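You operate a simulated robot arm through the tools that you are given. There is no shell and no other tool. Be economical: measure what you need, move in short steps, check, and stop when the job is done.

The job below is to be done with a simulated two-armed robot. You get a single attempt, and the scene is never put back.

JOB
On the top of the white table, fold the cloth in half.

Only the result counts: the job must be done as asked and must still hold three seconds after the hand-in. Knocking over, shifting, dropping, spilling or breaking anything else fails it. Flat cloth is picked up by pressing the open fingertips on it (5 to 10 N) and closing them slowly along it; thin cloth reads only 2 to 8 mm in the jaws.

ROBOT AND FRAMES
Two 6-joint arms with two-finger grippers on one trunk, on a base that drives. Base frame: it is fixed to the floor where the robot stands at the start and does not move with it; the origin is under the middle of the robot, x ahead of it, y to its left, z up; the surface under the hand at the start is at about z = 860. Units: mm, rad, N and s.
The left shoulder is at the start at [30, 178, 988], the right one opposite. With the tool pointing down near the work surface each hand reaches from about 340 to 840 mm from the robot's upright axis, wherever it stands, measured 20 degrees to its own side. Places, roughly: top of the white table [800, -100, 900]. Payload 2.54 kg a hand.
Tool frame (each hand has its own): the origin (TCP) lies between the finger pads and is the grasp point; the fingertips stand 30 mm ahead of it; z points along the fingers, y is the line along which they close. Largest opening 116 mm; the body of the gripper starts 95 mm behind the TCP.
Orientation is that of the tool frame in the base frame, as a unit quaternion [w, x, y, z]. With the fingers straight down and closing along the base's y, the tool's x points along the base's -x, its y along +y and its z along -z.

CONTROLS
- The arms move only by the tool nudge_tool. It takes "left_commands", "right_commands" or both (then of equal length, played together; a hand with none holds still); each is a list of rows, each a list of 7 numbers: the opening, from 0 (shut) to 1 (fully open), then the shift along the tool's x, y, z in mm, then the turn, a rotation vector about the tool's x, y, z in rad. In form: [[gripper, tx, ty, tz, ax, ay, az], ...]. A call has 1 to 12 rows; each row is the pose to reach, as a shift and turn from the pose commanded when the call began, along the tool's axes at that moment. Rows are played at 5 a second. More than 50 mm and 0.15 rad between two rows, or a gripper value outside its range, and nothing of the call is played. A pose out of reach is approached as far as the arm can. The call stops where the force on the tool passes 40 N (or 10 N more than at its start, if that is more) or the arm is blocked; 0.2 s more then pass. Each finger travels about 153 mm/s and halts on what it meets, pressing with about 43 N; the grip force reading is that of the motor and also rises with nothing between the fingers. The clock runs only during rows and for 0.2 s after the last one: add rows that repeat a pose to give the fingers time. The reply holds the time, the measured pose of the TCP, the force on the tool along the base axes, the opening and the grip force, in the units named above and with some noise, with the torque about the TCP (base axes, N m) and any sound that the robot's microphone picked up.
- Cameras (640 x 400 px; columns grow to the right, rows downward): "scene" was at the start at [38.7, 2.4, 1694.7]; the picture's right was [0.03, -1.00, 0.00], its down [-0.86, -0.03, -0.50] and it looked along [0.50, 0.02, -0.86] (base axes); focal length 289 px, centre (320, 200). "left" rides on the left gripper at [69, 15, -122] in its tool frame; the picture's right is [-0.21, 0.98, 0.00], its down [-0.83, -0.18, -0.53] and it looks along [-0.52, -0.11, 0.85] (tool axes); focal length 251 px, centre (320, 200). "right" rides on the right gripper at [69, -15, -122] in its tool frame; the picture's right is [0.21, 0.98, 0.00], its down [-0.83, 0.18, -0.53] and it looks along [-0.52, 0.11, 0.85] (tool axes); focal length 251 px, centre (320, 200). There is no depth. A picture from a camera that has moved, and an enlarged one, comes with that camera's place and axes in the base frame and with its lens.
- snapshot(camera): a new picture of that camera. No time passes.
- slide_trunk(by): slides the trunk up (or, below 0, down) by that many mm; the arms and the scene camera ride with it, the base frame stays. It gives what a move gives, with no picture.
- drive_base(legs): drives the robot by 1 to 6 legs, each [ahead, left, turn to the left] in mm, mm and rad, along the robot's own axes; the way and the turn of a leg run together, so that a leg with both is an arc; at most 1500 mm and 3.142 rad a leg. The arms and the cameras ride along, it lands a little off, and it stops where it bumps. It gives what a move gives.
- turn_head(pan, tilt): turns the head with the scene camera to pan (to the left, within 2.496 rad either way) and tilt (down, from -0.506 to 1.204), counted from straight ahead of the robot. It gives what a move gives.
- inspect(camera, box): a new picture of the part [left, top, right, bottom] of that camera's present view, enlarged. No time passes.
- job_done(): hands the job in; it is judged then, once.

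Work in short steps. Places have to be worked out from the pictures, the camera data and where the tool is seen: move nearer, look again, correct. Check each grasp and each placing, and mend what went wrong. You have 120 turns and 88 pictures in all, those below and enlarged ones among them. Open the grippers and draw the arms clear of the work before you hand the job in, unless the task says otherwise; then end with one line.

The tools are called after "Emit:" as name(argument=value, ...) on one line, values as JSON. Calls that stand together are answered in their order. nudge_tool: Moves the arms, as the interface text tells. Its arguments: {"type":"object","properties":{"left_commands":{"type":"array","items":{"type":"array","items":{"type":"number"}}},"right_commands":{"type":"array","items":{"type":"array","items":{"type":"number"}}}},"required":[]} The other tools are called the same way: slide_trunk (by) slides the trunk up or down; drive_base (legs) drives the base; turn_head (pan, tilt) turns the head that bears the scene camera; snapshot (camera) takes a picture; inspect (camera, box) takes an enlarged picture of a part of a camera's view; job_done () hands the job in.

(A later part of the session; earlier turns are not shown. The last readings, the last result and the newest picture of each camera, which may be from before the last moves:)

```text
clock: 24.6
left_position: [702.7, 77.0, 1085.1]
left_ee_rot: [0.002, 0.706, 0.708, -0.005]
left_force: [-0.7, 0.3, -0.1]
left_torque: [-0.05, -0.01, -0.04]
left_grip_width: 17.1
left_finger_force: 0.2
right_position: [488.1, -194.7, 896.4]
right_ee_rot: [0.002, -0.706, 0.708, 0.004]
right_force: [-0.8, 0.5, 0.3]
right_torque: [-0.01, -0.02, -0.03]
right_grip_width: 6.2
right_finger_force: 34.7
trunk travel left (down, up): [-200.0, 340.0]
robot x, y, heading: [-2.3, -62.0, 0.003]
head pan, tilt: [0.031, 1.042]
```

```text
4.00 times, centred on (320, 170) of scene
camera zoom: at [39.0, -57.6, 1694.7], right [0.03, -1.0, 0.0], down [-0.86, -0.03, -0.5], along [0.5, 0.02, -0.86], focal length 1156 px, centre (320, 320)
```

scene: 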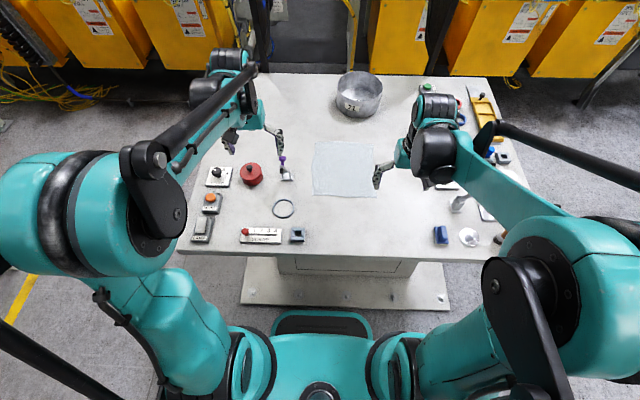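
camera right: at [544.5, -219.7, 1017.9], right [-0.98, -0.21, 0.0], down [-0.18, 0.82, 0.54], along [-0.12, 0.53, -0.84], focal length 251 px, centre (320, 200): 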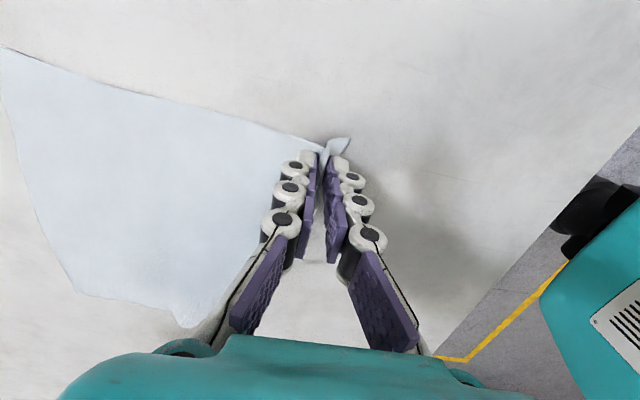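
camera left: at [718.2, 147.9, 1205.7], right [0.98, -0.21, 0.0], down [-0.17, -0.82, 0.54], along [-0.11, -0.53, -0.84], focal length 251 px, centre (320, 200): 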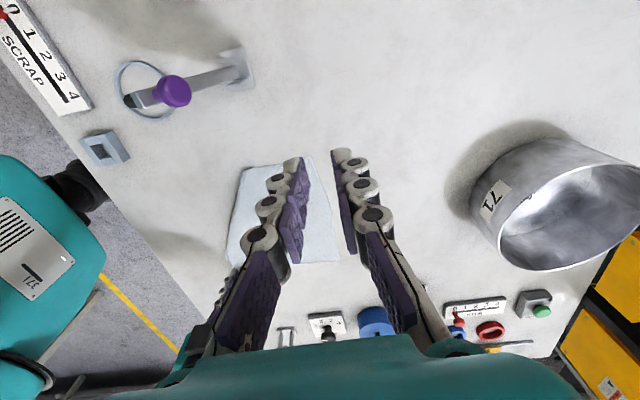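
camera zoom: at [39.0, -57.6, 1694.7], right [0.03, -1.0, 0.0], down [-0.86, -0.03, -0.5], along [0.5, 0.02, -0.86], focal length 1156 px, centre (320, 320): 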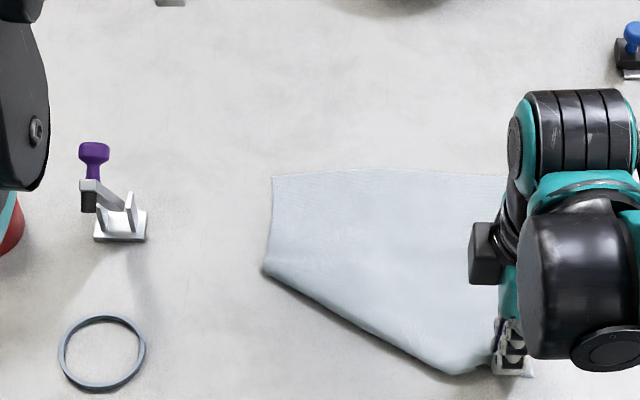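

The corner is still tucked. New plan: release, grasp the far edge with both hands, and lift the cloth like a curtain so it hangs straight. Then lay the near half down and bring the far edge over toward the robot. First I'll release the right hand and raise it.

Emit:
nudge_tool(right_commands=[[0.1, 0, 0, 2, 0, 0, 0], [0.2, 0, 0, 2, 0, 0, 0], [0.3, 0, 0, 0, 0, 0, 0], [0.35, 0, 0, -30, 0, 0, 0], [0.35, 0, 0, -70, 0, 0, 0], [0.31, 0, 0, -110, 0, 0, 0], [0.31, 30, 0, -130, 0, 0, 0], [0.31, 60, 0, -150, 0, 0, 0], [0.31, 90, 0, -150, 0, 0, 0], [0.31, 90, 0, -150, 0, 0, 0]])

Emit:
snapshot(camera="right")

Emit:
inspect(camera="scene", box=[240, 120, 400, 220])

```text
clock: 26.8
left_position: [701.6, 77.6, 1085.0]
left_ee_rot: [0.003, 0.705, 0.709, -0.004]
left_force: [-0.1, 0.9, -0.8]
left_torque: [-0.01, 0.04, -0.01]
left_grip_width: 17.5
left_finger_force: 0.1
right_position: [488.9, -285.6, 1045.2]
right_ee_rot: [0.002, -0.705, 0.709, 0.004]
right_force: [0.5, 0.8, -0.6]
right_torque: [-0.02, 0.0, 0.0]
right_grip_width: 36.1
right_finger_force: 0.2
trunk travel left (down, up): [-200.0, 340.0]
robot x, y, heading: [-0.8, -61.9, 0.004]
head pan, tilt: [0.031, 1.042]
```

```text
53 pictures are left
camera right: at [504.3, -355.2, 1164.8], right [-0.98, -0.21, 0.0], down [-0.18, 0.82, 0.54], along [-0.12, 0.53, -0.84], focal length 251 px, centre (320, 200)
```

right: 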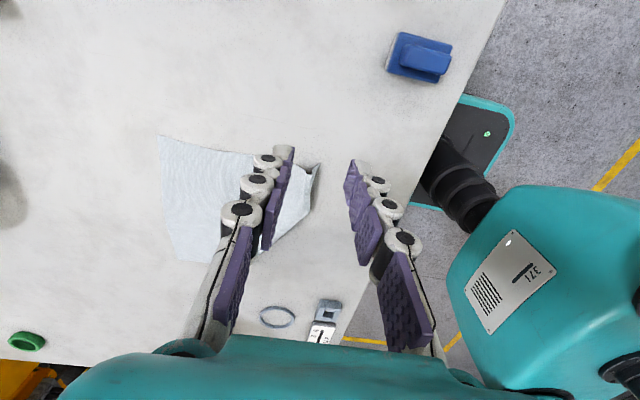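

```text
4.00 times, centred on (320, 170) of scene
camera zoom: at [38.6, -56.8, 1694.7], right [0.03, -1.0, 0.0], down [-0.86, -0.03, -0.5], along [0.5, 0.02, -0.86], focal length 1156 px, centre (320, 320)
```

zoom: 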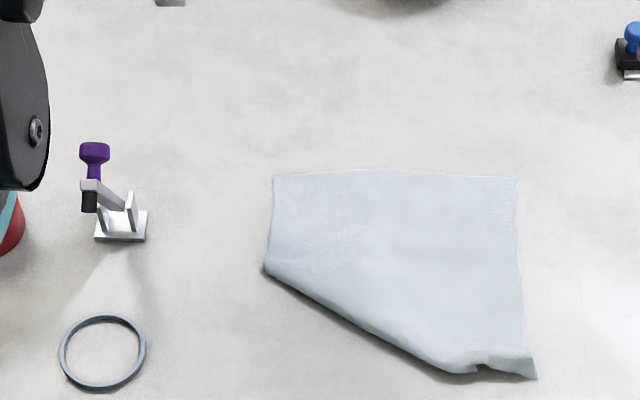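

The far edge is at x≈674, with corners at y≈10 and −209. I'll bring both hands over those corners, opening about 36 mm.

Emit:
nudge_tool(left_commands=[[0.31, -11, -7, 12, 0, 0, 0], [0.31, -22, -14, 25, 0, 0, 0], [0.31, -33, -21, 40, 0, 0, 0], [0.31, -44, -28, 55, 0, 0, 0], [0.31, -55, -35, 72, 0, 0, 0], [0.31, -66, -42, 90, 0, 0, 0], [0.31, -77, -50, 108, 0, 0, 0], [0.31, -85, -57, 125, 0, 0, 0], [0.31, -85, -57, 125, 0, 0, 0]], right_commands=[[0.31, -12, -20, 5, 0, 0, 0], [0.31, -24, -40, 12, 0, 0, 0], [0.31, -36, -60, 20, 0, 0, 0], [0.31, -48, -80, 32, 0, 0, 0], [0.31, -60, -100, 45, 0, 0, 0], [0.31, -72, -120, 58, 0, 0, 0], [0.31, -84, -140, 72, 0, 0, 0], [0.31, -96, -159, 85, 0, 0, 0], [0.31, -96, -159, 85, 0, 0, 0]])

Emit:
snapshot(camera="left")

Emit:
snapshot(camera="right")

```text
clock: 28.8
left_position: [644.4, -11.6, 960.3]
left_ee_rot: [0.002, 0.705, 0.709, -0.004]
left_force: [-0.5, -0.1, 0.1]
left_torque: [0.01, 0.01, 0.01]
left_grip_width: 35.8
left_finger_force: 0.1
right_position: [644.2, -189.9, 959.9]
right_ee_rot: [0.002, -0.706, 0.708, 0.004]
right_force: [-0.3, -0.1, -0.5]
right_torque: [0.0, 0.01, 0.0]
right_grip_width: 36.1
right_finger_force: 0.0
trunk travel left (down, up): [-200.0, 340.0]
robot x, y, heading: [2.9, -61.4, 0.004]
head pan, tilt: [0.031, 1.042]
```

```text
51 pictures are left
camera left: at [660.5, 60.0, 1082.6], right [0.98, -0.21, 0.0], down [-0.17, -0.82, 0.54], along [-0.11, -0.53, -0.84], focal length 251 px, centre (320, 200)
```

left: 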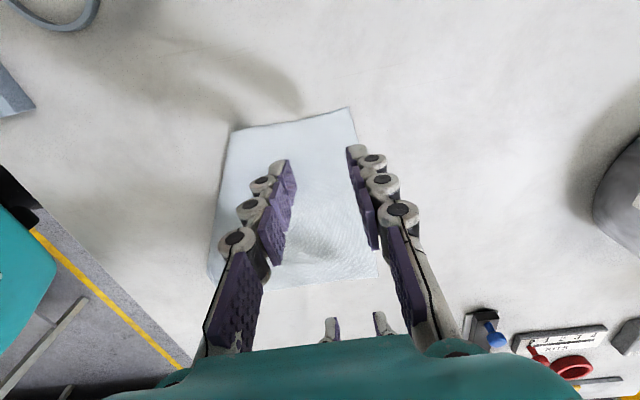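

```text
50 pictures are left
camera right: at [660.5, -260.4, 1080.7], right [-0.98, -0.21, 0.0], down [-0.18, 0.82, 0.54], along [-0.11, 0.53, -0.84], focal length 251 px, centre (320, 200)
```

right: 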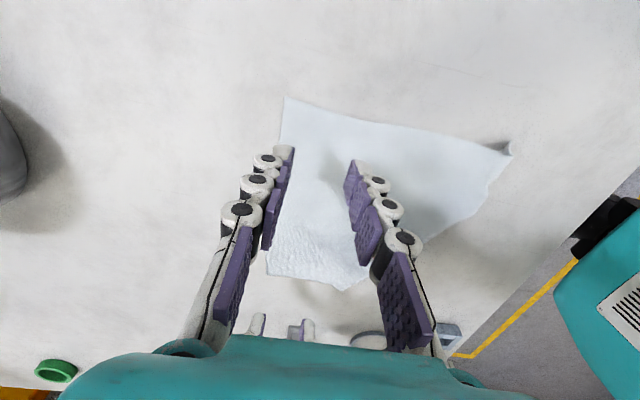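

Edge found: left corner (675,6), right corner (680,−213). I'll shift slightly and descend to near contact.

Emit:
nudge_tool(left_commands=[[0.31, 0, 1, 30, 0, 0, 0], [0.31, 0, 3, 55, 0, 0, 0], [0.31, 0, 3, 64, 0, 0, 0], [0.31, 0, 3, 67, 0, 0, 0], [0.31, 0, 3, 68, 0, 0, 0], [0.31, 0, 3, 68, 0, 0, 0]], right_commands=[[0.31, 2, -4, 30, 0, 0, 0], [0.31, 3, -8, 55, 0, 0, 0], [0.31, 3, -8, 64, 0, 0, 0], [0.31, 3, -8, 67, 0, 0, 0], [0.31, 3, -8, 68, 0, 0, 0], [0.31, 3, -8, 68, 0, 0, 0]])

Emit:
snapshot(camera="left")

Emit:
snapshot(camera="right")

```text
clock: 30.2
left_position: [648.6, -11.5, 892.7]
left_ee_rot: [0.002, 0.705, 0.709, -0.005]
left_force: [0.7, 0.2, -0.4]
left_torque: [0.01, 0.02, 0.01]
left_grip_width: 35.9
left_finger_force: 0.1
right_position: [654.1, -192.4, 892.6]
right_ee_rot: [0.002, -0.706, 0.708, 0.005]
right_force: [0.4, 0.0, -0.7]
right_torque: [-0.01, 0.03, -0.02]
right_grip_width: 36.0
right_finger_force: 0.1
trunk travel left (down, up): [-200.0, 340.0]
robot x, y, heading: [-3.3, -60.6, -0.001]
head pan, tilt: [0.031, 1.042]
```

```text
49 pictures are left
camera left: at [664.3, 60.4, 1014.1], right [0.98, -0.21, 0.0], down [-0.17, -0.82, 0.54], along [-0.11, -0.53, -0.84], focal length 251 px, centre (320, 200)
```

left: 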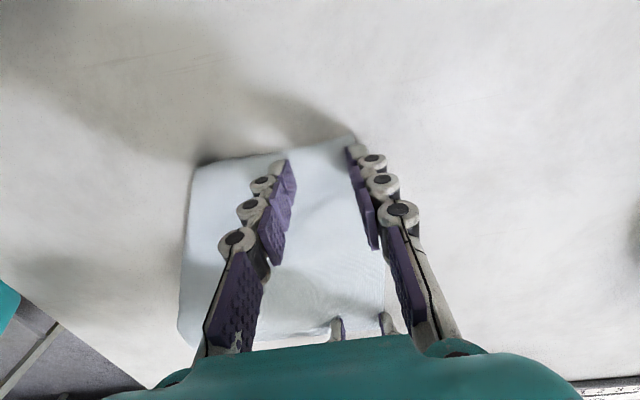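

```text
48 pictures are left
camera right: at [669.7, -263.2, 1012.5], right [-0.98, -0.21, 0.0], down [-0.18, 0.82, 0.54], along [-0.12, 0.53, -0.84], focal length 251 px, centre (320, 200)
```

right: 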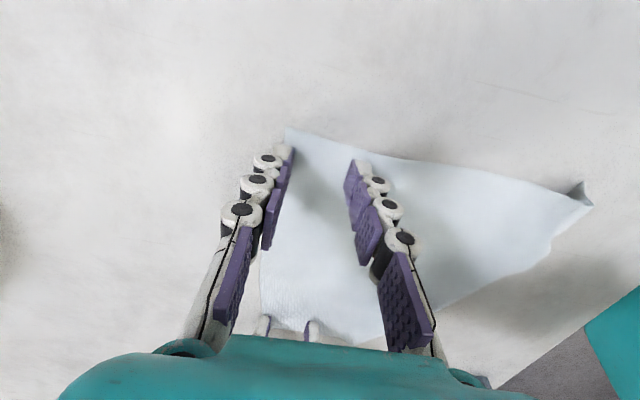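

Positions look right; I'll move both hands 4 mm inward and press gently.

Emit:
nudge_tool(left_commands=[[0.31, 0, -5, 0, 0, 0, 0], [0.31, 0, -5, 0.8, 0, 0, 0], [0.31, 0, -5, 1.2, 0, 0, 0], [0.31, 0, -5, 1.2, 0, 0, 0]], right_commands=[[0.31, 0, 4, 0, 0, 0, 0], [0.31, 0, 4, 0.8, 0, 0, 0], [0.31, 0, 4, 1.2, 0, 0, 0], [0.31, 0, 4, 1.2, 0, 0, 0]])

```text
clock: 31.2
left_position: [644.5, -9.5, 892.6]
left_ee_rot: [0.002, 0.705, 0.709, -0.004]
left_force: [-0.8, 0.7, 0.0]
left_torque: [-0.01, -0.01, -0.03]
left_grip_width: 35.7
left_finger_force: 0.1
right_position: [651.6, -193.0, 890.9]
right_ee_rot: [0.002, -0.706, 0.708, 0.004]
right_force: [0.4, 0.1, 1.8]
right_torque: [-0.03, -0.05, 0.03]
right_grip_width: 35.9
right_finger_force: 0.1
trunk travel left (down, up): [-200.0, 340.0]
robot x, y, heading: [-2.3, -60.2, 0.006]
head pan, tilt: [0.031, 1.042]
```

Emit:
nudge_tool(left_commands=[[0.31, 0, 0, 0.5, 0, 0, 0], [0.31, 0, 0, 0.7, 0, 0, 0], [0.31, 0, 0, 0.7, 0, 0, 0]], right_commands=[[0.31, 0, 0, 0.1, 0, 0, 0], [0.31, 0, 0, 0.2, 0, 0, 0], [0.31, 0, 0, 0.2, 0, 0, 0]])

```text
clock: 32.0
left_position: [643.2, -10.9, 892.3]
left_ee_rot: [0.003, 0.705, 0.709, -0.005]
left_force: [-0.8, -0.6, 0.5]
left_torque: [0.0, 0.01, -0.02]
left_grip_width: 36.2
left_finger_force: 0.0
right_position: [650.8, -194.2, 891.3]
right_ee_rot: [0.002, -0.706, 0.708, 0.004]
right_force: [-0.3, -0.4, 1.1]
right_torque: [0.03, -0.03, 0.0]
right_grip_width: 35.8
right_finger_force: 0.1
trunk travel left (down, up): [-200.0, 340.0]
robot x, y, heading: [1.6, -61.2, 0.004]
head pan, tilt: [0.031, 1.042]
```

Barely touching; I'll go a little lower.

Emit:
nudge_tool(left_commands=[[0.31, 0, 0, 0.5, 0, 0, 0], [0.31, 0, 0, 0.8, 0, 0, 0], [0.31, 0, 0, 0.8, 0, 0, 0]], right_commands=[[0.31, 0, 0, 0.2, 0, 0, 0], [0.31, 0, 0, 0.35, 0, 0, 0], [0.31, 0, 0, 0.35, 0, 0, 0]])

```text
clock: 32.8
left_position: [643.0, -10.7, 890.7]
left_ee_rot: [0.003, 0.705, 0.709, -0.004]
left_force: [1.5, -0.1, 17.6]
left_torque: [0.08, -0.32, -0.02]
left_grip_width: 34.2
left_finger_force: 6.9
right_position: [649.8, -192.6, 891.6]
right_ee_rot: [0.002, -0.706, 0.708, 0.003]
right_force: [0.0, -0.2, 0.3]
right_torque: [-0.03, 0.01, -0.03]
right_grip_width: 36.0
right_finger_force: 0.2
trunk travel left (down, up): [-200.0, 340.0]
robot x, y, heading: [-1.0, -58.2, 0.005]
head pan, tilt: [0.031, 1.042]
```

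Emit:
nudge_tool(left_commands=[[0.31, 0, 0, -0.3, 0, 0, 0], [0.31, 0, 0, -0.3, 0, 0, 0]], right_commands=[[0.31, 0, 0, 0.3, 0, 0, 0], [0.31, 0, 0, 0.5, 0, 0, 0]])

```text
clock: 33.4
left_position: [642.9, -10.6, 891.5]
left_ee_rot: [0.002, 0.704, 0.71, -0.004]
left_force: [1.3, 0.7, 9.4]
left_torque: [0.08, -0.12, 0.0]
left_grip_width: 36.2
left_finger_force: 0.2
right_position: [650.3, -192.5, 891.6]
right_ee_rot: [0.003, -0.706, 0.709, 0.004]
right_force: [-0.3, -0.9, 1.9]
right_torque: [0.01, 0.0, -0.01]
right_grip_width: 35.8
right_finger_force: 0.0
trunk travel left (down, up): [-200.0, 340.0]
robot x, y, heading: [1.3, -59.7, 0.002]
head pan, tilt: [0.031, 1.042]
```

Left is at 9 N. I'll press the right slightly more and close both slowly.

Emit:
nudge_tool(left_commands=[[0.31, 0, 0, 0, 0, 0, 0], [0.28, 0, 0, 0, 0, 0, 0], [0.25, 0, 0, 0, 0, 0, 0], [0.22, 0, 0, 0, 0, 0, 0], [0.19, 0, 0, 0, 0, 0, 0], [0.16, 0, 0, 0, 0, 0, 0], [0.13, 0, 0, 0, 0, 0, 0], [0.1, 0, 0, 0, 0, 0, 0], [0.07, 0, 0, 0, 0, 0, 0], [0.03, 0, 0, 0, 0, 0, 0], [0, 0, 0, 0, 0, 0, 0], [0, 0, 0, 0, 0, 0, 0]], right_commands=[[0.31, 0, 0, 0.3, 0, 0, 0], [0.28, 0, 0, 0.3, 0, 0, 0], [0.25, 0, 0, 0.3, 0, 0, 0], [0.22, 0, 0, 0.3, 0, 0, 0], [0.19, 0, 0, 0.3, 0, 0, 0], [0.16, 0, 0, 0.3, 0, 0, 0], [0.13, 0, 0, 0.3, 0, 0, 0], [0.1, 0, 0, 0.3, 0, 0, 0], [0.07, 0, 0, 0.3, 0, 0, 0], [0.03, 0, 0, 0.3, 0, 0, 0], [0, 0, 0, 0.3, 0, 0, 0], [0, 0, 0, 0.3, 0, 0, 0]])

Emit:
inspect(camera="left", box=[200, 90, 440, 240])

Emit:
inspect(camera="right", box=[200, 90, 440, 240])

```text
clock: 36.0
left_position: [643.2, -11.4, 891.6]
left_ee_rot: [0.002, 0.705, 0.709, -0.005]
left_force: [0.0, 1.0, 1.7]
left_torque: [0.03, 0.16, -0.02]
left_grip_width: 3.5
left_finger_force: 38.5
right_position: [650.2, -193.8, 891.0]
right_ee_rot: [0.002, -0.706, 0.708, 0.004]
right_force: [0.6, -0.3, -3.4]
right_torque: [-0.02, 0.1, -0.04]
right_grip_width: 5.6
right_finger_force: 41.5
trunk travel left (down, up): [-200.0, 340.0]
robot x, y, heading: [1.0, -58.6, 0.003]
head pan, tilt: [0.031, 1.042]
```

```text
2.67 times, centred on (320, 165) of left
camera zoom: at [658.8, 60.9, 1011.9], right [0.98, -0.21, 0.0], down [-0.17, -0.82, 0.54], along [-0.11, -0.53, -0.84], focal length 670 px, centre (320, 293)
```

zoom: 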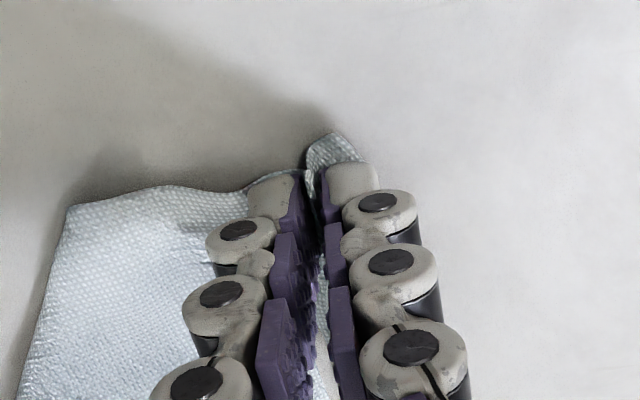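

```text
2.67 times, centred on (320, 165) of right
camera zoom: at [666.2, -263.4, 1011.1], right [-0.98, -0.21, 0.0], down [-0.18, 0.82, 0.54], along [-0.11, 0.53, -0.84], focal length 670 px, centre (320, 293)
```

zoom: 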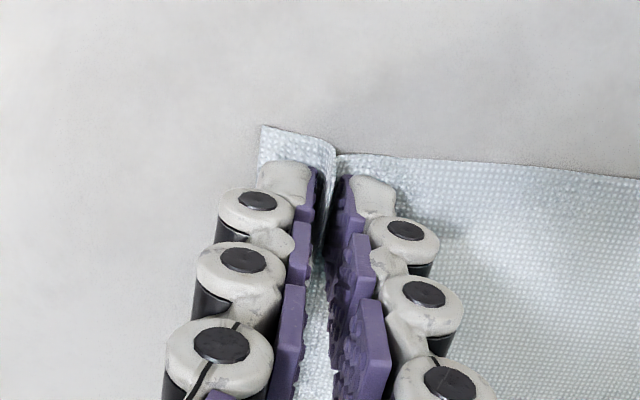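

Good grasps on both far corners. I'll lift the curtain clear of the table and bring it back to x≈560.

Emit:
nudge_tool(left_commands=[[0, 0, 0, -15, 0, 0, 0], [0, 0, 0, -40, 0, 0, 0], [0, 0, 0, -70, 0, 0, 0], [0, 0, 0, -100, 0, 0, 0], [0, 0, 0, -130, 0, 0, 0], [0, 0, -10, -165, 0, 0, 0], [0, 0, -30, -200, 0, 0, 0], [0, 0, -50, -230, 0, 0, 0], [0, 0, -70, -245, 0, 0, 0], [0, 0, -85, -250, 0, 0, 0], [0, 0, -85, -250, 0, 0, 0], [0, 0, -85, -250, 0, 0, 0]], right_commands=[[0, 0, 0, -15, 0, 0, 0], [0, 0, 0, -40, 0, 0, 0], [0, 0, 0, -70, 0, 0, 0], [0, 0, 0, -100, 0, 0, 0], [0, 0, 0, -130, 0, 0, 0], [0, 0, 10, -165, 0, 0, 0], [0, 0, 30, -200, 0, 0, 0], [0, 0, 50, -230, 0, 0, 0], [0, 0, 70, -245, 0, 0, 0], [0, 0, 85, -250, 0, 0, 0], [0, 0, 85, -250, 0, 0, 0], [0, 0, 85, -250, 0, 0, 0]])

Emit:
snapshot(camera="left")

Emit:
inspect(camera="scene", box=[220, 90, 420, 215])

```text
clock: 38.6
left_position: [560.8, -6.6, 1139.6]
left_ee_rot: [0.003, 0.706, 0.708, -0.005]
left_force: [-1.5, -0.5, 5.3]
left_torque: [-0.08, -0.16, 0.02]
left_grip_width: 0.6
left_finger_force: 32.4
right_position: [566.6, -195.2, 1138.4]
right_ee_rot: [0.002, -0.706, 0.708, 0.005]
right_force: [0.0, 0.2, -0.1]
right_torque: [-0.01, -0.01, 0.02]
right_grip_width: 3.6
right_finger_force: 39.6
trunk travel left (down, up): [-200.0, 340.0]
robot x, y, heading: [0.2, -63.5, 0.005]
head pan, tilt: [0.031, 1.042]
```

```text
45 pictures are left
camera left: at [576.2, 64.4, 1261.8], right [0.98, -0.21, 0.0], down [-0.17, -0.82, 0.54], along [-0.11, -0.53, -0.84], focal length 251 px, centre (320, 200)
```

left: 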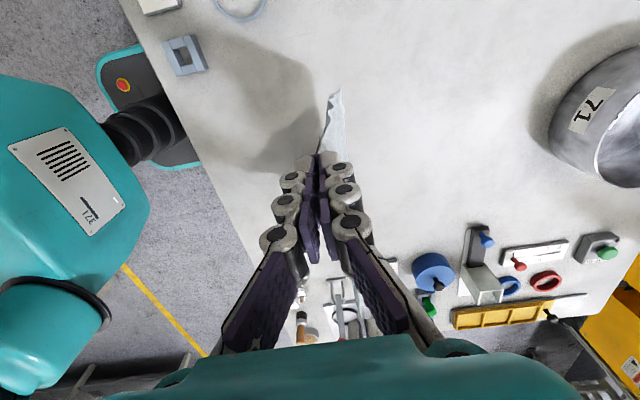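

```text
3.20 times, centred on (320, 152) of scene
camera zoom: at [38.2, -57.6, 1694.7], right [0.03, -1.0, 0.0], down [-0.86, -0.03, -0.5], along [0.5, 0.02, -0.86], focal length 925 px, centre (320, 352)
```

zoom: 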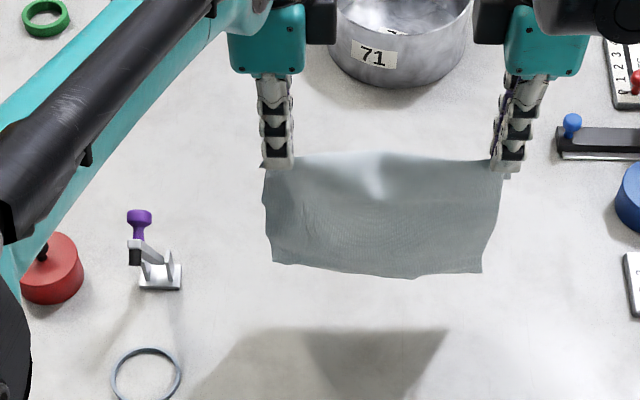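

The cloth hangs freely with the tuck gone. I'll lower it so the near edge touches and move forward so the near half lies down trailing.

Emit:
nudge_tool(left_commands=[[0, 0, 0, 15, 0, 0, 0], [0, 0, 0, 30, 0, 0, 0], [0, 0, 6, 42, 0, 0, 0], [0, 0, 16, 55, 0, 0, 0], [0, 0, 28, 68, 0, 0, 0], [0, 0, 42, 82, 0, 0, 0], [0, 0, 57, 96, 0, 0, 0], [0, 0, 72, 109, 0, 0, 0], [0, 0, 87, 121, 0, 0, 0], [0, 0, 100, 131, 0, 0, 0], [0, 0, 110, 138, 0, 0, 0], [0, 0, 110, 138, 0, 0, 0]], right_commands=[[0, 0, 0, 15, 0, 0, 0], [0, 0, 0, 30, 0, 0, 0], [0, 0, -6, 42, 0, 0, 0], [0, 0, -16, 55, 0, 0, 0], [0, 0, -28, 68, 0, 0, 0], [0, 0, -42, 82, 0, 0, 0], [0, 0, -57, 96, 0, 0, 0], [0, 0, -72, 109, 0, 0, 0], [0, 0, -87, 121, 0, 0, 0], [0, 0, -100, 131, 0, 0, 0], [0, 0, -110, 138, 0, 0, 0], [0, 0, -110, 138, 0, 0, 0]])

Emit:
snapshot(camera="left")

Emit:
inspect(camera="scene", box=[220, 90, 420, 215])

```text
clock: 41.2
left_position: [668.8, -10.6, 1002.5]
left_ee_rot: [0.003, 0.705, 0.709, -0.004]
left_force: [2.3, -0.1, -0.9]
left_torque: [-0.01, 0.06, -0.01]
left_grip_width: 4.4
left_finger_force: 40.1
right_position: [676.3, -196.7, 1002.2]
right_ee_rot: [0.002, -0.706, 0.708, 0.004]
right_force: [-0.6, -0.6, -0.4]
right_torque: [-0.01, 0.04, 0.03]
right_grip_width: 3.6
right_finger_force: 38.0
trunk travel left (down, up): [-200.0, 340.0]
robot x, y, heading: [1.1, -62.1, 0.001]
head pan, tilt: [0.031, 1.042]
```

```text
43 pictures are left
camera left: at [684.2, 61.6, 1123.6], right [0.98, -0.21, 0.0], down [-0.18, -0.82, 0.54], along [-0.11, -0.53, -0.84], focal length 251 px, centre (320, 200)
```

left: 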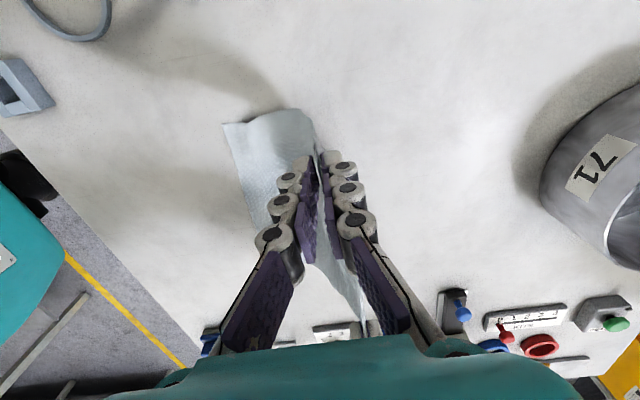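

```text
3.20 times, centred on (320, 152) of scene
camera zoom: at [38.0, -57.6, 1694.7], right [0.03, -1.0, 0.0], down [-0.86, -0.03, -0.5], along [0.5, 0.02, -0.86], focal length 925 px, centre (320, 352)
```

zoom: 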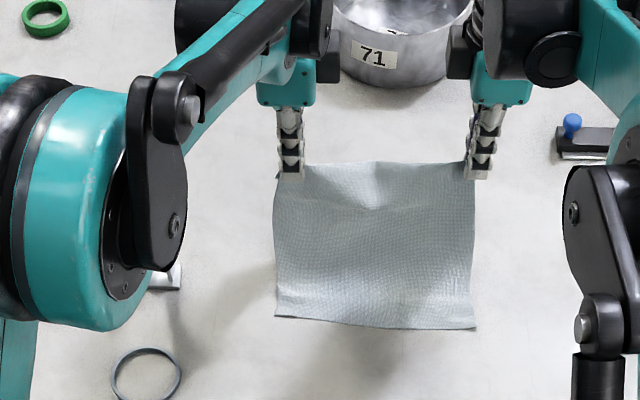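

The near half is lying flat and square, near edge at x≈558–568. Now I'll arc the held edge back over it, leaning the fingertips forward gradually.

Emit:
nudge_tool(left_commands=[[0, 0, -10, 2, -0.05, 0, 0], [0, 0, -20, 4, -0.1, 0, 0], [0, 0, -31, 9, -0.15, 0, 0], [0, 0, -41, 15, -0.2, 0, 0], [0, 0, -51, 22, -0.25, 0, 0], [0, 0, -61, 31, -0.3, 0, 0], [0, 0, -69, 40, -0.35, 0, 0], [0, 0, -77, 49, -0.4, 0, 0], [0, 0, -83, 58, -0.45, 0, 0], [0, 0, -88, 67, -0.5, 0, 0], [0, 0, -88, 67, -0.5, 0, 0]], right_commands=[[0, 0, 11, 2, 0.05, 0, 0], [0, 0, 22, 4, 0.1, 0, 0], [0, 0, 34, 9, 0.15, 0, 0], [0, 0, 46, 15, 0.2, 0, 0], [0, 0, 57, 22, 0.25, 0, 0], [0, 0, 69, 31, 0.3, 0, 0], [0, 0, 78, 40, 0.35, 0, 0], [0, 0, 88, 49, 0.4, 0, 0], [0, 0, 95, 58, 0.45, 0, 0], [0, 0, 101, 67, 0.5, 0, 0], [0, 0, 101, 67, 0.5, 0, 0]])

Emit:
snapshot(camera="left")

Emit:
snapshot(camera="right")

Emit:
inspect(camera="scene", box=[220, 100, 420, 225])

```text
clock: 43.6
left_position: [579.5, -8.7, 936.7]
left_ee_rot: [0.178, 0.682, 0.688, 0.171]
left_force: [1.3, 0.2, -1.1]
left_torque: [0.34, 0.07, 0.22]
left_grip_width: 5.9
left_finger_force: 34.6
right_position: [575.8, -192.5, 934.7]
right_ee_rot: [0.176, -0.683, 0.687, -0.172]
right_force: [0.6, -0.7, -0.1]
right_torque: [0.0, 0.02, 0.02]
right_grip_width: 4.3
right_finger_force: 39.2
trunk travel left (down, up): [-200.0, 340.0]
robot x, y, heading: [-2.3, -57.5, -0.002]
head pan, tilt: [0.031, 1.042]
```

```text
41 pictures are left
camera left: at [535.2, 61.3, 1049.8], right [0.86, -0.2, 0.47], down [-0.41, -0.82, 0.39], along [0.31, -0.53, -0.79], focal length 251 px, centre (320, 200)
```

left: 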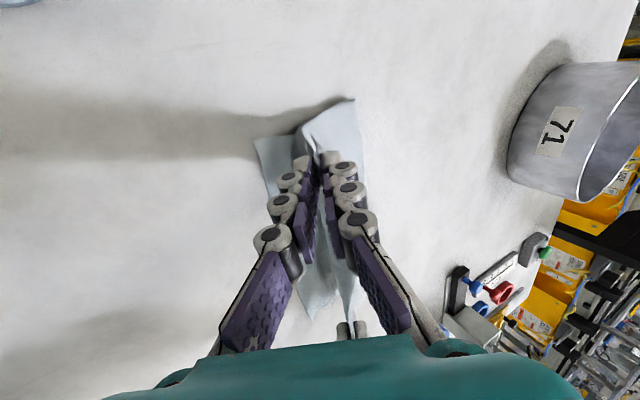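

```text
40 pictures are left
camera right: at [531.3, -261.9, 1047.8], right [-0.86, -0.21, -0.47], down [-0.41, 0.82, 0.39], along [0.3, 0.53, -0.79], focal length 251 px, centre (320, 200)
```

right: 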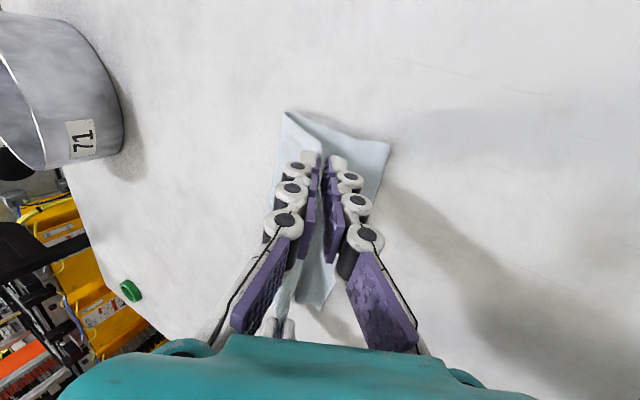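

```text
3.20 times, centred on (320, 162) of scene
camera zoom: at [38.7, -57.6, 1694.7], right [0.03, -1.0, 0.0], down [-0.86, -0.03, -0.5], along [0.5, 0.02, -0.86], focal length 925 px, centre (320, 320)
```

zoom: 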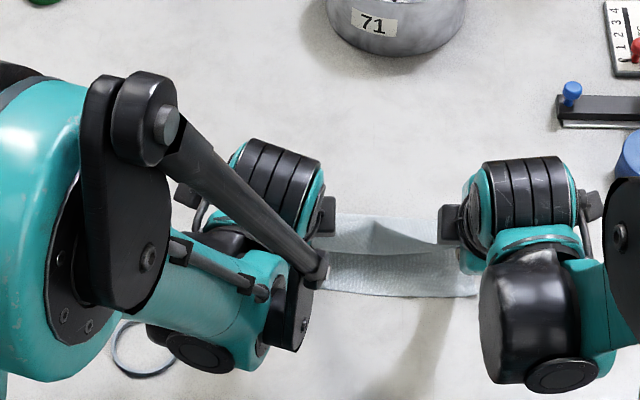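

The forward lean is reachable. I'll continue down with a lean to 0.95 rad, putting the held edge just inside the near edge.

Emit:
nudge_tool(left_commands=[[0, 0, -8, 6, -0.075, 0, 0], [0, 0, -15.3, 11.9, -0.15, 0, 0], [0, 0, -22, 17, -0.225, 0, 0], [0, 0, -28.9, 21.6, -0.3, 0, 0], [0, 0, -34, 25, -0.375, 0, 0], [0, 0, -39.6, 28.8, -0.45, 0, 0], [0, 0, -39.6, 28.8, -0.45, 0, 0]], right_commands=[[0, 0, 8, 5, 0.075, 0, 0], [0, 0, 15.3, 9.9, 0.15, 0, 0], [0, 0, 23, 14.5, 0.225, 0, 0], [0, 0, 30, 18.7, 0.3, 0, 0], [0, 0, 36, 22, 0.375, 0, 0], [0, 0, 41.4, 25.4, 0.45, 0, 0], [0, 0, 41.4, 25.4, 0.45, 0, 0]])

Emit:
snapshot(camera="left")

Emit:
snapshot(camera="right")

Emit:
inspect(camera="scene", box=[240, 120, 400, 220])

```text
clock: 45.2
left_position: [612.3, -29.8, 954.2]
left_ee_rot: [0.324, 0.625, 0.634, 0.321]
left_force: [-1.5, 0.8, 1.2]
left_torque: [-0.03, 0.02, -0.03]
left_grip_width: 3.6
left_finger_force: 39.4
left hand out of reach, approached as far as the arm can: row 3, 4, 5, 6, 7
right_position: [615.7, -187.3, 971.9]
right_ee_rot: [0.324, -0.627, 0.632, -0.319]
right_force: [-5.5, 0.2, 4.4]
right_torque: [0.02, -0.07, 0.03]
right_grip_width: 0.0
right_finger_force: 24.7
right hand out of reach, approached as far as the arm can: row 3, 4, 5, 6, 7
trunk travel left (down, up): [-200.0, 340.0]
robot x, y, heading: [1.7, -60.3, 0.002]
head pan, tilt: [0.031, 1.042]
```

```text
38 pictures are left
camera left: at [522.4, 40.2, 1036.2], right [0.57, -0.2, 0.79], down [-0.53, -0.83, 0.17], along [0.62, -0.52, -0.58], focal length 251 px, centre (320, 200)
```

left: 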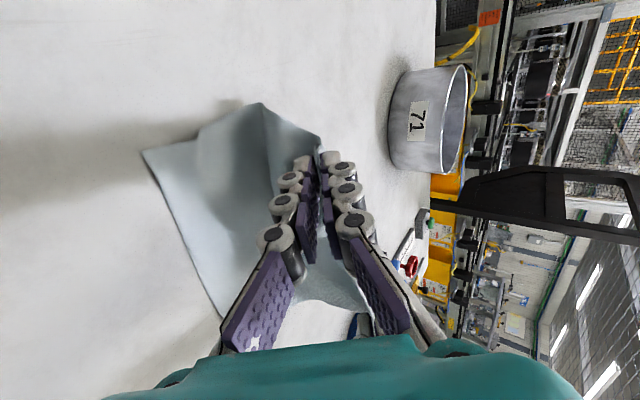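

```text
37 pictures are left
camera right: at [525.3, -255.7, 1054.1], right [-0.57, -0.2, -0.79], down [-0.54, 0.83, 0.17], along [0.62, 0.52, -0.58], focal length 251 px, centre (320, 200)
```

right: 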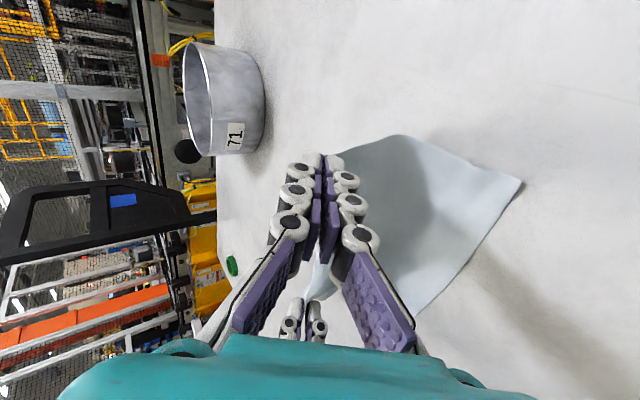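

```text
4.00 times, centred on (320, 170) of scene
camera zoom: at [37.7, -57.4, 1694.8], right [0.03, -1.0, 0.0], down [-0.86, -0.03, -0.5], along [0.5, 0.02, -0.86], focal length 1156 px, centre (320, 320)
```

zoom: 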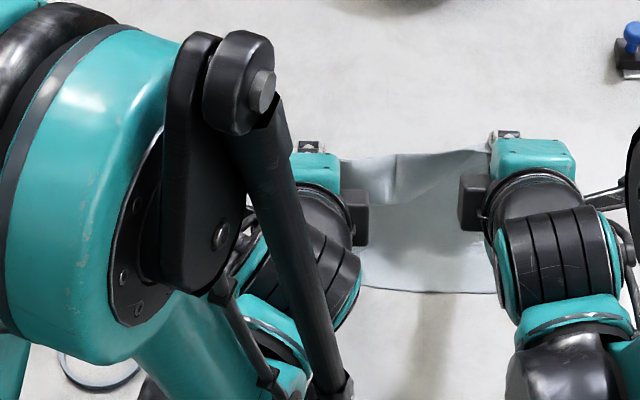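

That lean was beyond reach low down, so the hands rose. I'll check the right grip.

Emit:
inspect(camera="right", box=[240, 110, 440, 235])

Emit:
inspect(camera="left", box=[200, 90, 400, 215])

```text
3.20 times, centred on (340, 172) of right
camera zoom: at [525.3, -255.7, 1054.1], right [-0.57, -0.2, -0.79], down [-0.54, 0.83, 0.17], along [0.62, 0.52, -0.58], focal length 805 px, centre (256, 288)
```

zoom: 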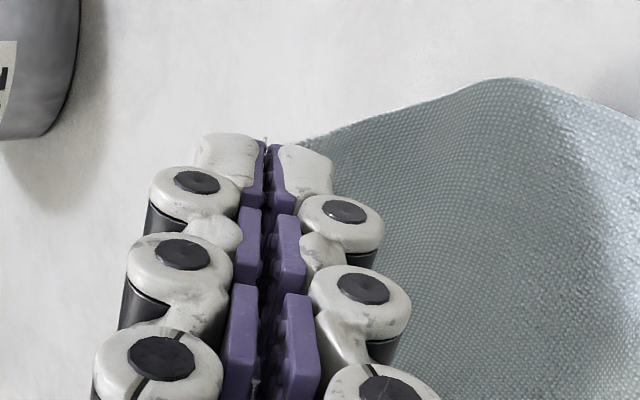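

```text
3.20 times, centred on (300, 152) of left
camera zoom: at [522.4, 40.2, 1036.2], right [0.57, -0.2, 0.79], down [-0.53, -0.83, 0.17], along [0.62, -0.52, -0.58], focal length 805 px, centre (384, 352)
```

zoom: 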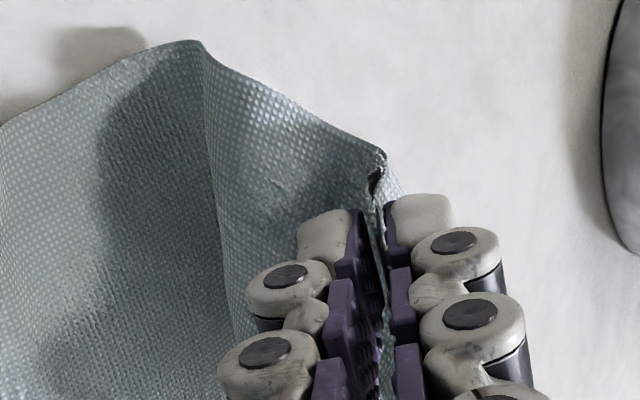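

Both still hold (the right by its very corner). I'll ease back to a 0.5 rad lean at a reachable pose.

Emit:
nudge_tool(left_commands=[[0, 5, -5, -4.5, 0.112, 0, 0], [0, 10, -10.5, -9, 0.224, 0, 0], [0, 15, -16, -13, 0.336, 0, 0], [0, 19, -21.2, -17.7, 0.447, 0, 0], [0, 19, -21.2, -17.7, 0.447, 0, 0]], right_commands=[[0, 1, 10, -3, -0.112, 0, 0], [0, 2, 20, -6, -0.224, 0, 0], [0, 4, 30, -9, -0.336, 0, 0], [0, 5, 39.3, -12.4, -0.447, 0, 0], [0, 5, 39.3, -12.4, -0.447, 0, 0]])

Emit:
snapshot(camera="left")

Emit:
snapshot(camera="right")

```text
clock: 46.4
left_position: [585.3, -11.0, 946.4]
left_ee_rot: [0.178, 0.682, 0.688, 0.171]
left_force: [0.9, 0.4, -0.6]
left_torque: [-0.01, 0.01, -0.01]
left_grip_width: 2.7
left_finger_force: 28.3
right_position: [580.4, -191.0, 950.2]
right_ee_rot: [0.178, -0.683, 0.687, -0.173]
right_force: [2.0, -0.2, -2.3]
right_torque: [0.01, 0.07, 0.0]
right_grip_width: 4.9
right_finger_force: 40.8
trunk travel left (down, up): [-200.0, 340.0]
robot x, y, heading: [-3.7, -62.1, 0.0]
head pan, tilt: [0.031, 1.042]
```

```text
33 pictures are left
camera left: at [539.3, 60.7, 1059.5], right [0.86, -0.2, 0.47], down [-0.41, -0.82, 0.39], along [0.31, -0.53, -0.79], focal length 251 px, centre (320, 200)
```

left: 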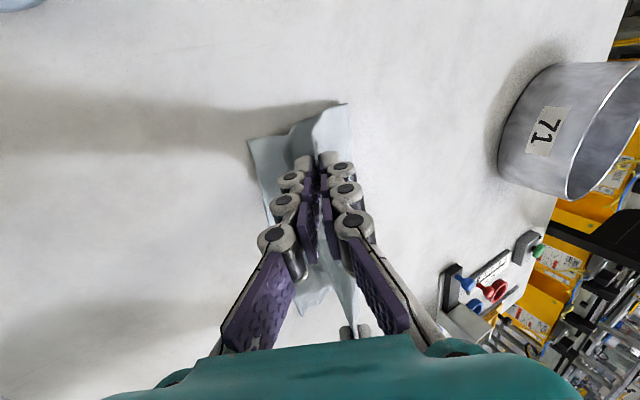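

```text
32 pictures are left
camera right: at [535.5, -261.3, 1063.4], right [-0.86, -0.21, -0.47], down [-0.41, 0.82, 0.39], along [0.31, 0.53, -0.79], focal length 251 px, centre (320, 200)
```

right: 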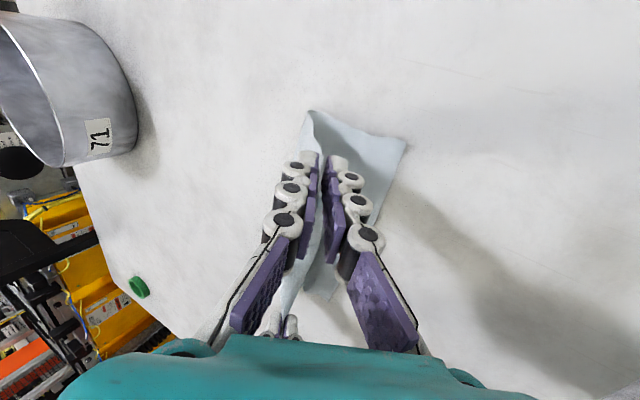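

Grips recovered. The near edge is at x≈571 (left) and 556 (right). I'll lower the held edge onto it with a slightly smaller lean.

Emit:
nudge_tool(left_commands=[[0, 0, -8, 5.5, 0.02, 0, 0], [0, 0, -15.2, 11, 0.04, 0, 0], [0, 0, -23, 16, 0.06, 0, 0], [0, 0, -30.8, 20.7, 0.08, 0, 0], [0, 0, -41, 28.7, 0.1, 0, 0], [0, 0, -44, 31, 0.1, 0, 0], [0, 0, -44, 31, 0.1, 0, 0]], right_commands=[[0, 0, 9, 7, -0.02, 0, 0], [0, 0, 18.9, 13.5, -0.04, 0, 0], [0, 0, 28, 18, -0.06, 0, 0], [0, 0, 37.2, 21.7, -0.08, 0, 0], [0, 0, 50, 28.4, -0.1, 0, 0], [0, 0, 54, 30.5, -0.1, 0, 0], [0, 0, 54, 30.5, -0.1, 0, 0]])

Emit:
snapshot(camera="left")

Emit:
snapshot(camera="right")

Emit:
inspect(camera="scene", box=[240, 120, 400, 220])

```text
clock: 48.0
left_position: [561.9, -12.1, 896.7]
left_ee_rot: [0.144, 0.691, 0.696, 0.137]
left_force: [1.1, -0.1, -1.1]
left_torque: [0.01, 0.04, 0.04]
left_grip_width: 5.4
left_finger_force: 32.3
right_position: [547.4, -190.5, 901.5]
right_ee_rot: [0.143, -0.691, 0.695, -0.138]
right_force: [0.1, 0.0, -0.2]
right_torque: [0.0, 0.01, 0.02]
right_grip_width: 3.5
right_finger_force: 31.1
trunk travel left (down, up): [-200.0, 340.0]
robot x, y, heading: [2.4, -59.2, 0.001]
head pan, tilt: [0.031, 1.042]
```

```text
31 pictures are left
camera left: at [527.6, 59.5, 1013.9], right [0.9, -0.21, 0.38], down [-0.37, -0.82, 0.43], along [0.23, -0.53, -0.82], focal length 251 px, centre (320, 200)
```

left: 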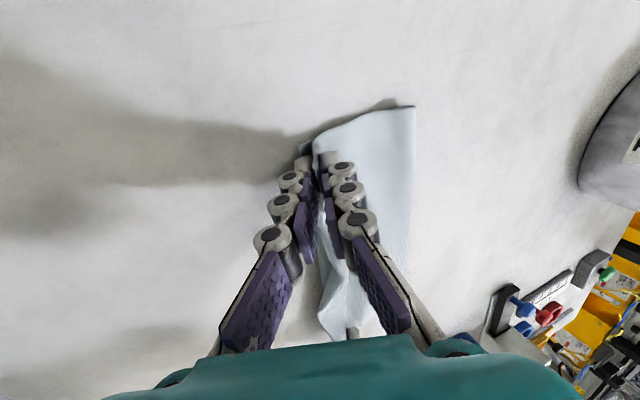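

```text
30 pictures are left
camera right: at [514.0, -260.0, 1017.7], right [-0.9, -0.21, -0.38], down [-0.37, 0.82, 0.43], along [0.23, 0.53, -0.82], focal length 251 px, centre (320, 200)
```

right: 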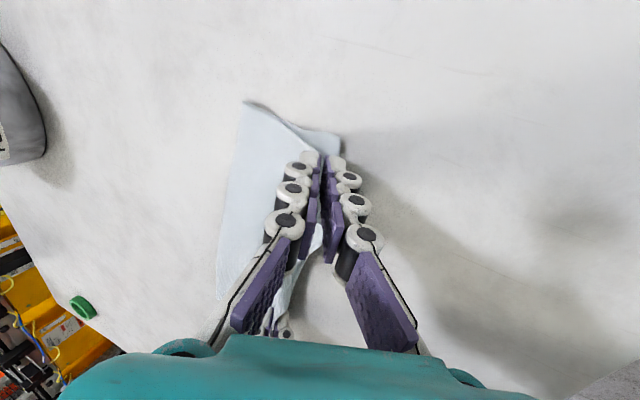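

```text
4.00 times, centred on (320, 170) of scene
camera zoom: at [38.6, -57.7, 1694.7], right [0.03, -1.0, 0.0], down [-0.86, -0.03, -0.5], along [0.5, 0.02, -0.86], focal length 1156 px, centre (320, 320)
```

zoom: 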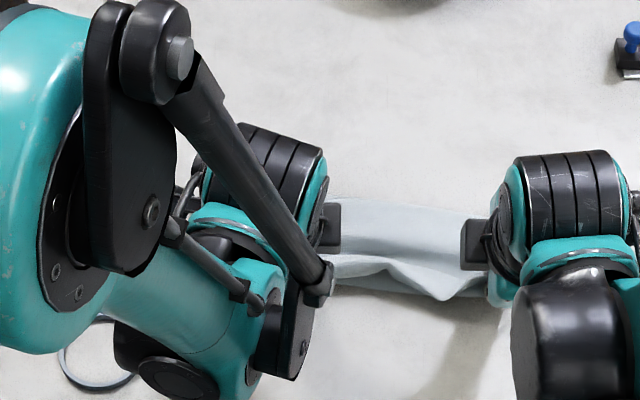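

The edge lies over the near edge with a small wrinkle mid-way. I'll spread the hands a few mm to tauten it, lower the right slightly, and release slowly before withdrawing along the fingers.

Emit:
nudge_tool(left_commands=[[0, 3, 0, 0, 0, 0, 0], [0, 5, 0, 0, 0, 0, 0], [0, 5, 0, 0, 0, 0, 0], [0.04, 5, 0, 0, 0, 0, 0], [0.08, 5, 0, 0, 0, 0, 0], [0.12, 5, 0, 0, 0, 0, 0], [0.15, 5, 0, 0, 0, 0, 0], [0.15, 5, 0, 0, 0, 0, 0]], right_commands=[[0, 3, 1, 2, 0, 0, 0], [0, 5, 2, 4.5, 0, 0, 0], [0, 5, 2, 4.5, 0, 0, 0], [0.04, 5, 2, 4.5, 0, 0, 0], [0.08, 5, 2, 4.5, 0, 0, 0], [0.12, 5, 2, 4.5, 0, 0, 0], [0.15, 5, 2, 4.5, 0, 0, 0], [0.15, 5, 2, 4.5, 0, 0, 0]])

Emit:
inspect(camera="left", box=[240, 90, 440, 215])

Emit:
inspect(camera="right", box=[200, 90, 400, 215])

```text
clock: 49.8
left_position: [561.7, -6.0, 897.5]
left_ee_rot: [0.144, 0.69, 0.696, 0.138]
left_force: [-0.3, -0.1, -0.2]
left_torque: [0.0, 0.0, -0.03]
left_grip_width: 17.5
left_finger_force: 0.2
right_position: [547.6, -194.4, 895.5]
right_ee_rot: [0.143, -0.691, 0.695, -0.138]
right_force: [0.0, -0.3, 1.0]
right_torque: [-0.01, 0.02, 0.01]
right_grip_width: 17.3
right_finger_force: 0.1
trunk travel left (down, up): [-200.0, 340.0]
robot x, y, heading: [-3.2, -61.6, -0.001]
head pan, tilt: [0.031, 1.042]
```

```text
3.20 times, centred on (340, 152) of left
camera zoom: at [527.5, 64.1, 1014.0], right [0.9, -0.21, 0.38], down [-0.37, -0.82, 0.43], along [0.23, -0.53, -0.82], focal length 805 px, centre (256, 352)
```

zoom: 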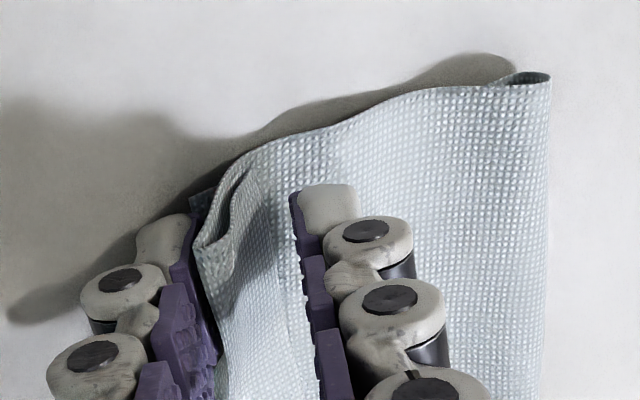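

```text
3.20 times, centred on (300, 152) of right
camera zoom: at [513.1, -264.4, 1011.8], right [-0.9, -0.21, -0.38], down [-0.37, 0.82, 0.43], along [0.23, 0.53, -0.82], focal length 805 px, centre (384, 352)
```

zoom: 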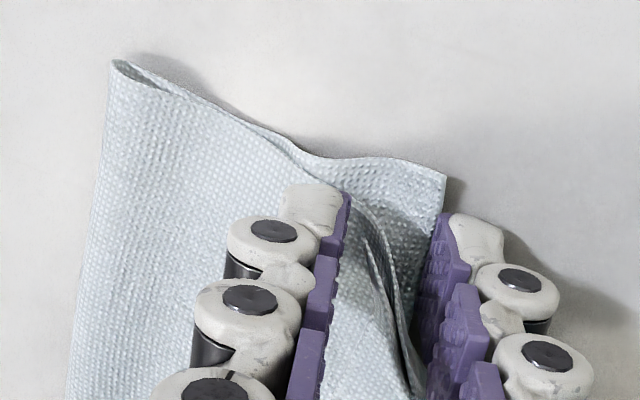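

Both are released and the cloth is folded over. I'll withdraw both hands along the fingers, straight up and clear.

Emit:
nudge_tool(left_commands=[[0.18, 0, 0, -8, 0, 0, 0], [0.18, 0, 0, -25, 0, 0, 0], [0.18, 0, 10, -60, 0.1, 0, 0], [0.18, 20, 30, -100, 0.2, 0, 0], [0.18, 50, 50, -130, 0.3, 0, 0], [0.18, 90, 60, -150, 0.4, 0, 0], [0.18, 130, 60, -160, 0.4, 0, 0], [0.18, 130, 60, -160, 0.4, 0, 0]], right_commands=[[0.18, 0, 0, -8, 0, 0, 0], [0.18, 0, 0, -25, 0, 0, 0], [0.18, 0, -10, -60, -0.1, 0, 0], [0.18, 20, -30, -100, -0.2, 0, 0], [0.18, 50, -50, -130, -0.3, 0, 0], [0.18, 90, -60, -150, -0.4, 0, 0], [0.18, 130, -60, -160, -0.4, 0, 0], [0.18, 130, -60, -160, -0.4, 0, 0]])

Emit:
inspect(camera="scene", box=[240, 120, 400, 220])

Emit:
snapshot(camera="left")

Emit:
snapshot(camera="right")

```text
clock: 51.6
left_position: [554.4, 120.4, 1062.0]
left_ee_rot: [0.003, 0.705, 0.709, -0.004]
left_force: [1.1, 0.7, -0.6]
left_torque: [0.03, 0.04, -0.01]
left_grip_width: 21.1
left_finger_force: 0.1
right_position: [542.1, -326.1, 1059.5]
right_ee_rot: [0.002, -0.706, 0.708, 0.003]
right_force: [1.0, 0.2, 0.1]
right_torque: [0.02, 0.01, -0.02]
right_grip_width: 21.2
right_finger_force: 0.0
trunk travel left (down, up): [-200.0, 340.0]
robot x, y, heading: [1.8, -62.0, -0.001]
head pan, tilt: [0.031, 1.042]
```

```text
4.00 times, centred on (320, 170) of scene
camera zoom: at [40.2, -57.5, 1694.6], right [0.03, -1.0, 0.0], down [-0.86, -0.03, -0.5], along [0.5, 0.02, -0.86], focal length 1156 px, centre (320, 320)
```

zoom: 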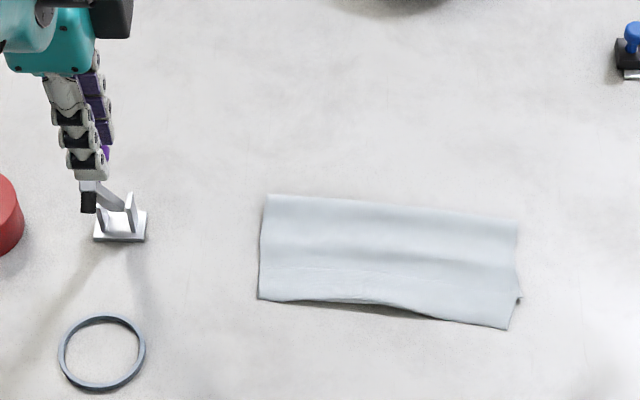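

```text
25 pictures are left
camera left: at [569.9, 192.4, 1184.4], right [0.98, -0.21, 0.0], down [-0.18, -0.82, 0.54], along [-0.11, -0.53, -0.84], focal length 251 px, centre (320, 200)
```

left: 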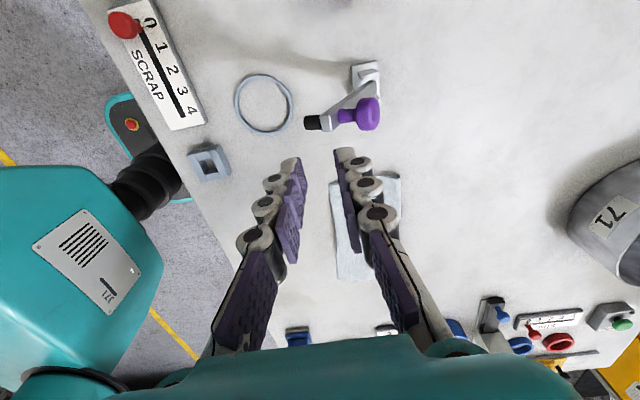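

```text
24 pictures are left
camera right: at [557.6, -396.7, 1179.9], right [-0.98, -0.21, 0.0], down [-0.18, 0.82, 0.54], along [-0.11, 0.53, -0.84], focal length 251 px, centre (320, 200)
```

right: 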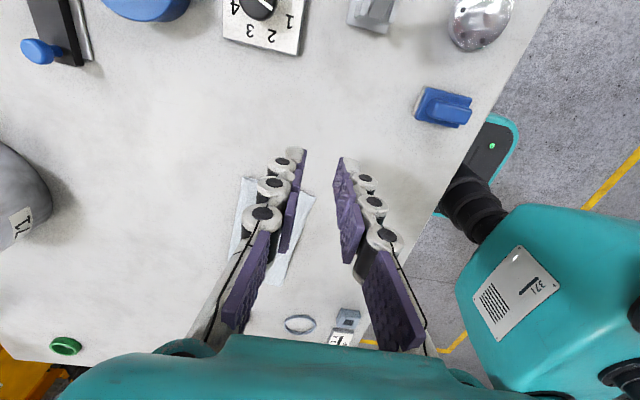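

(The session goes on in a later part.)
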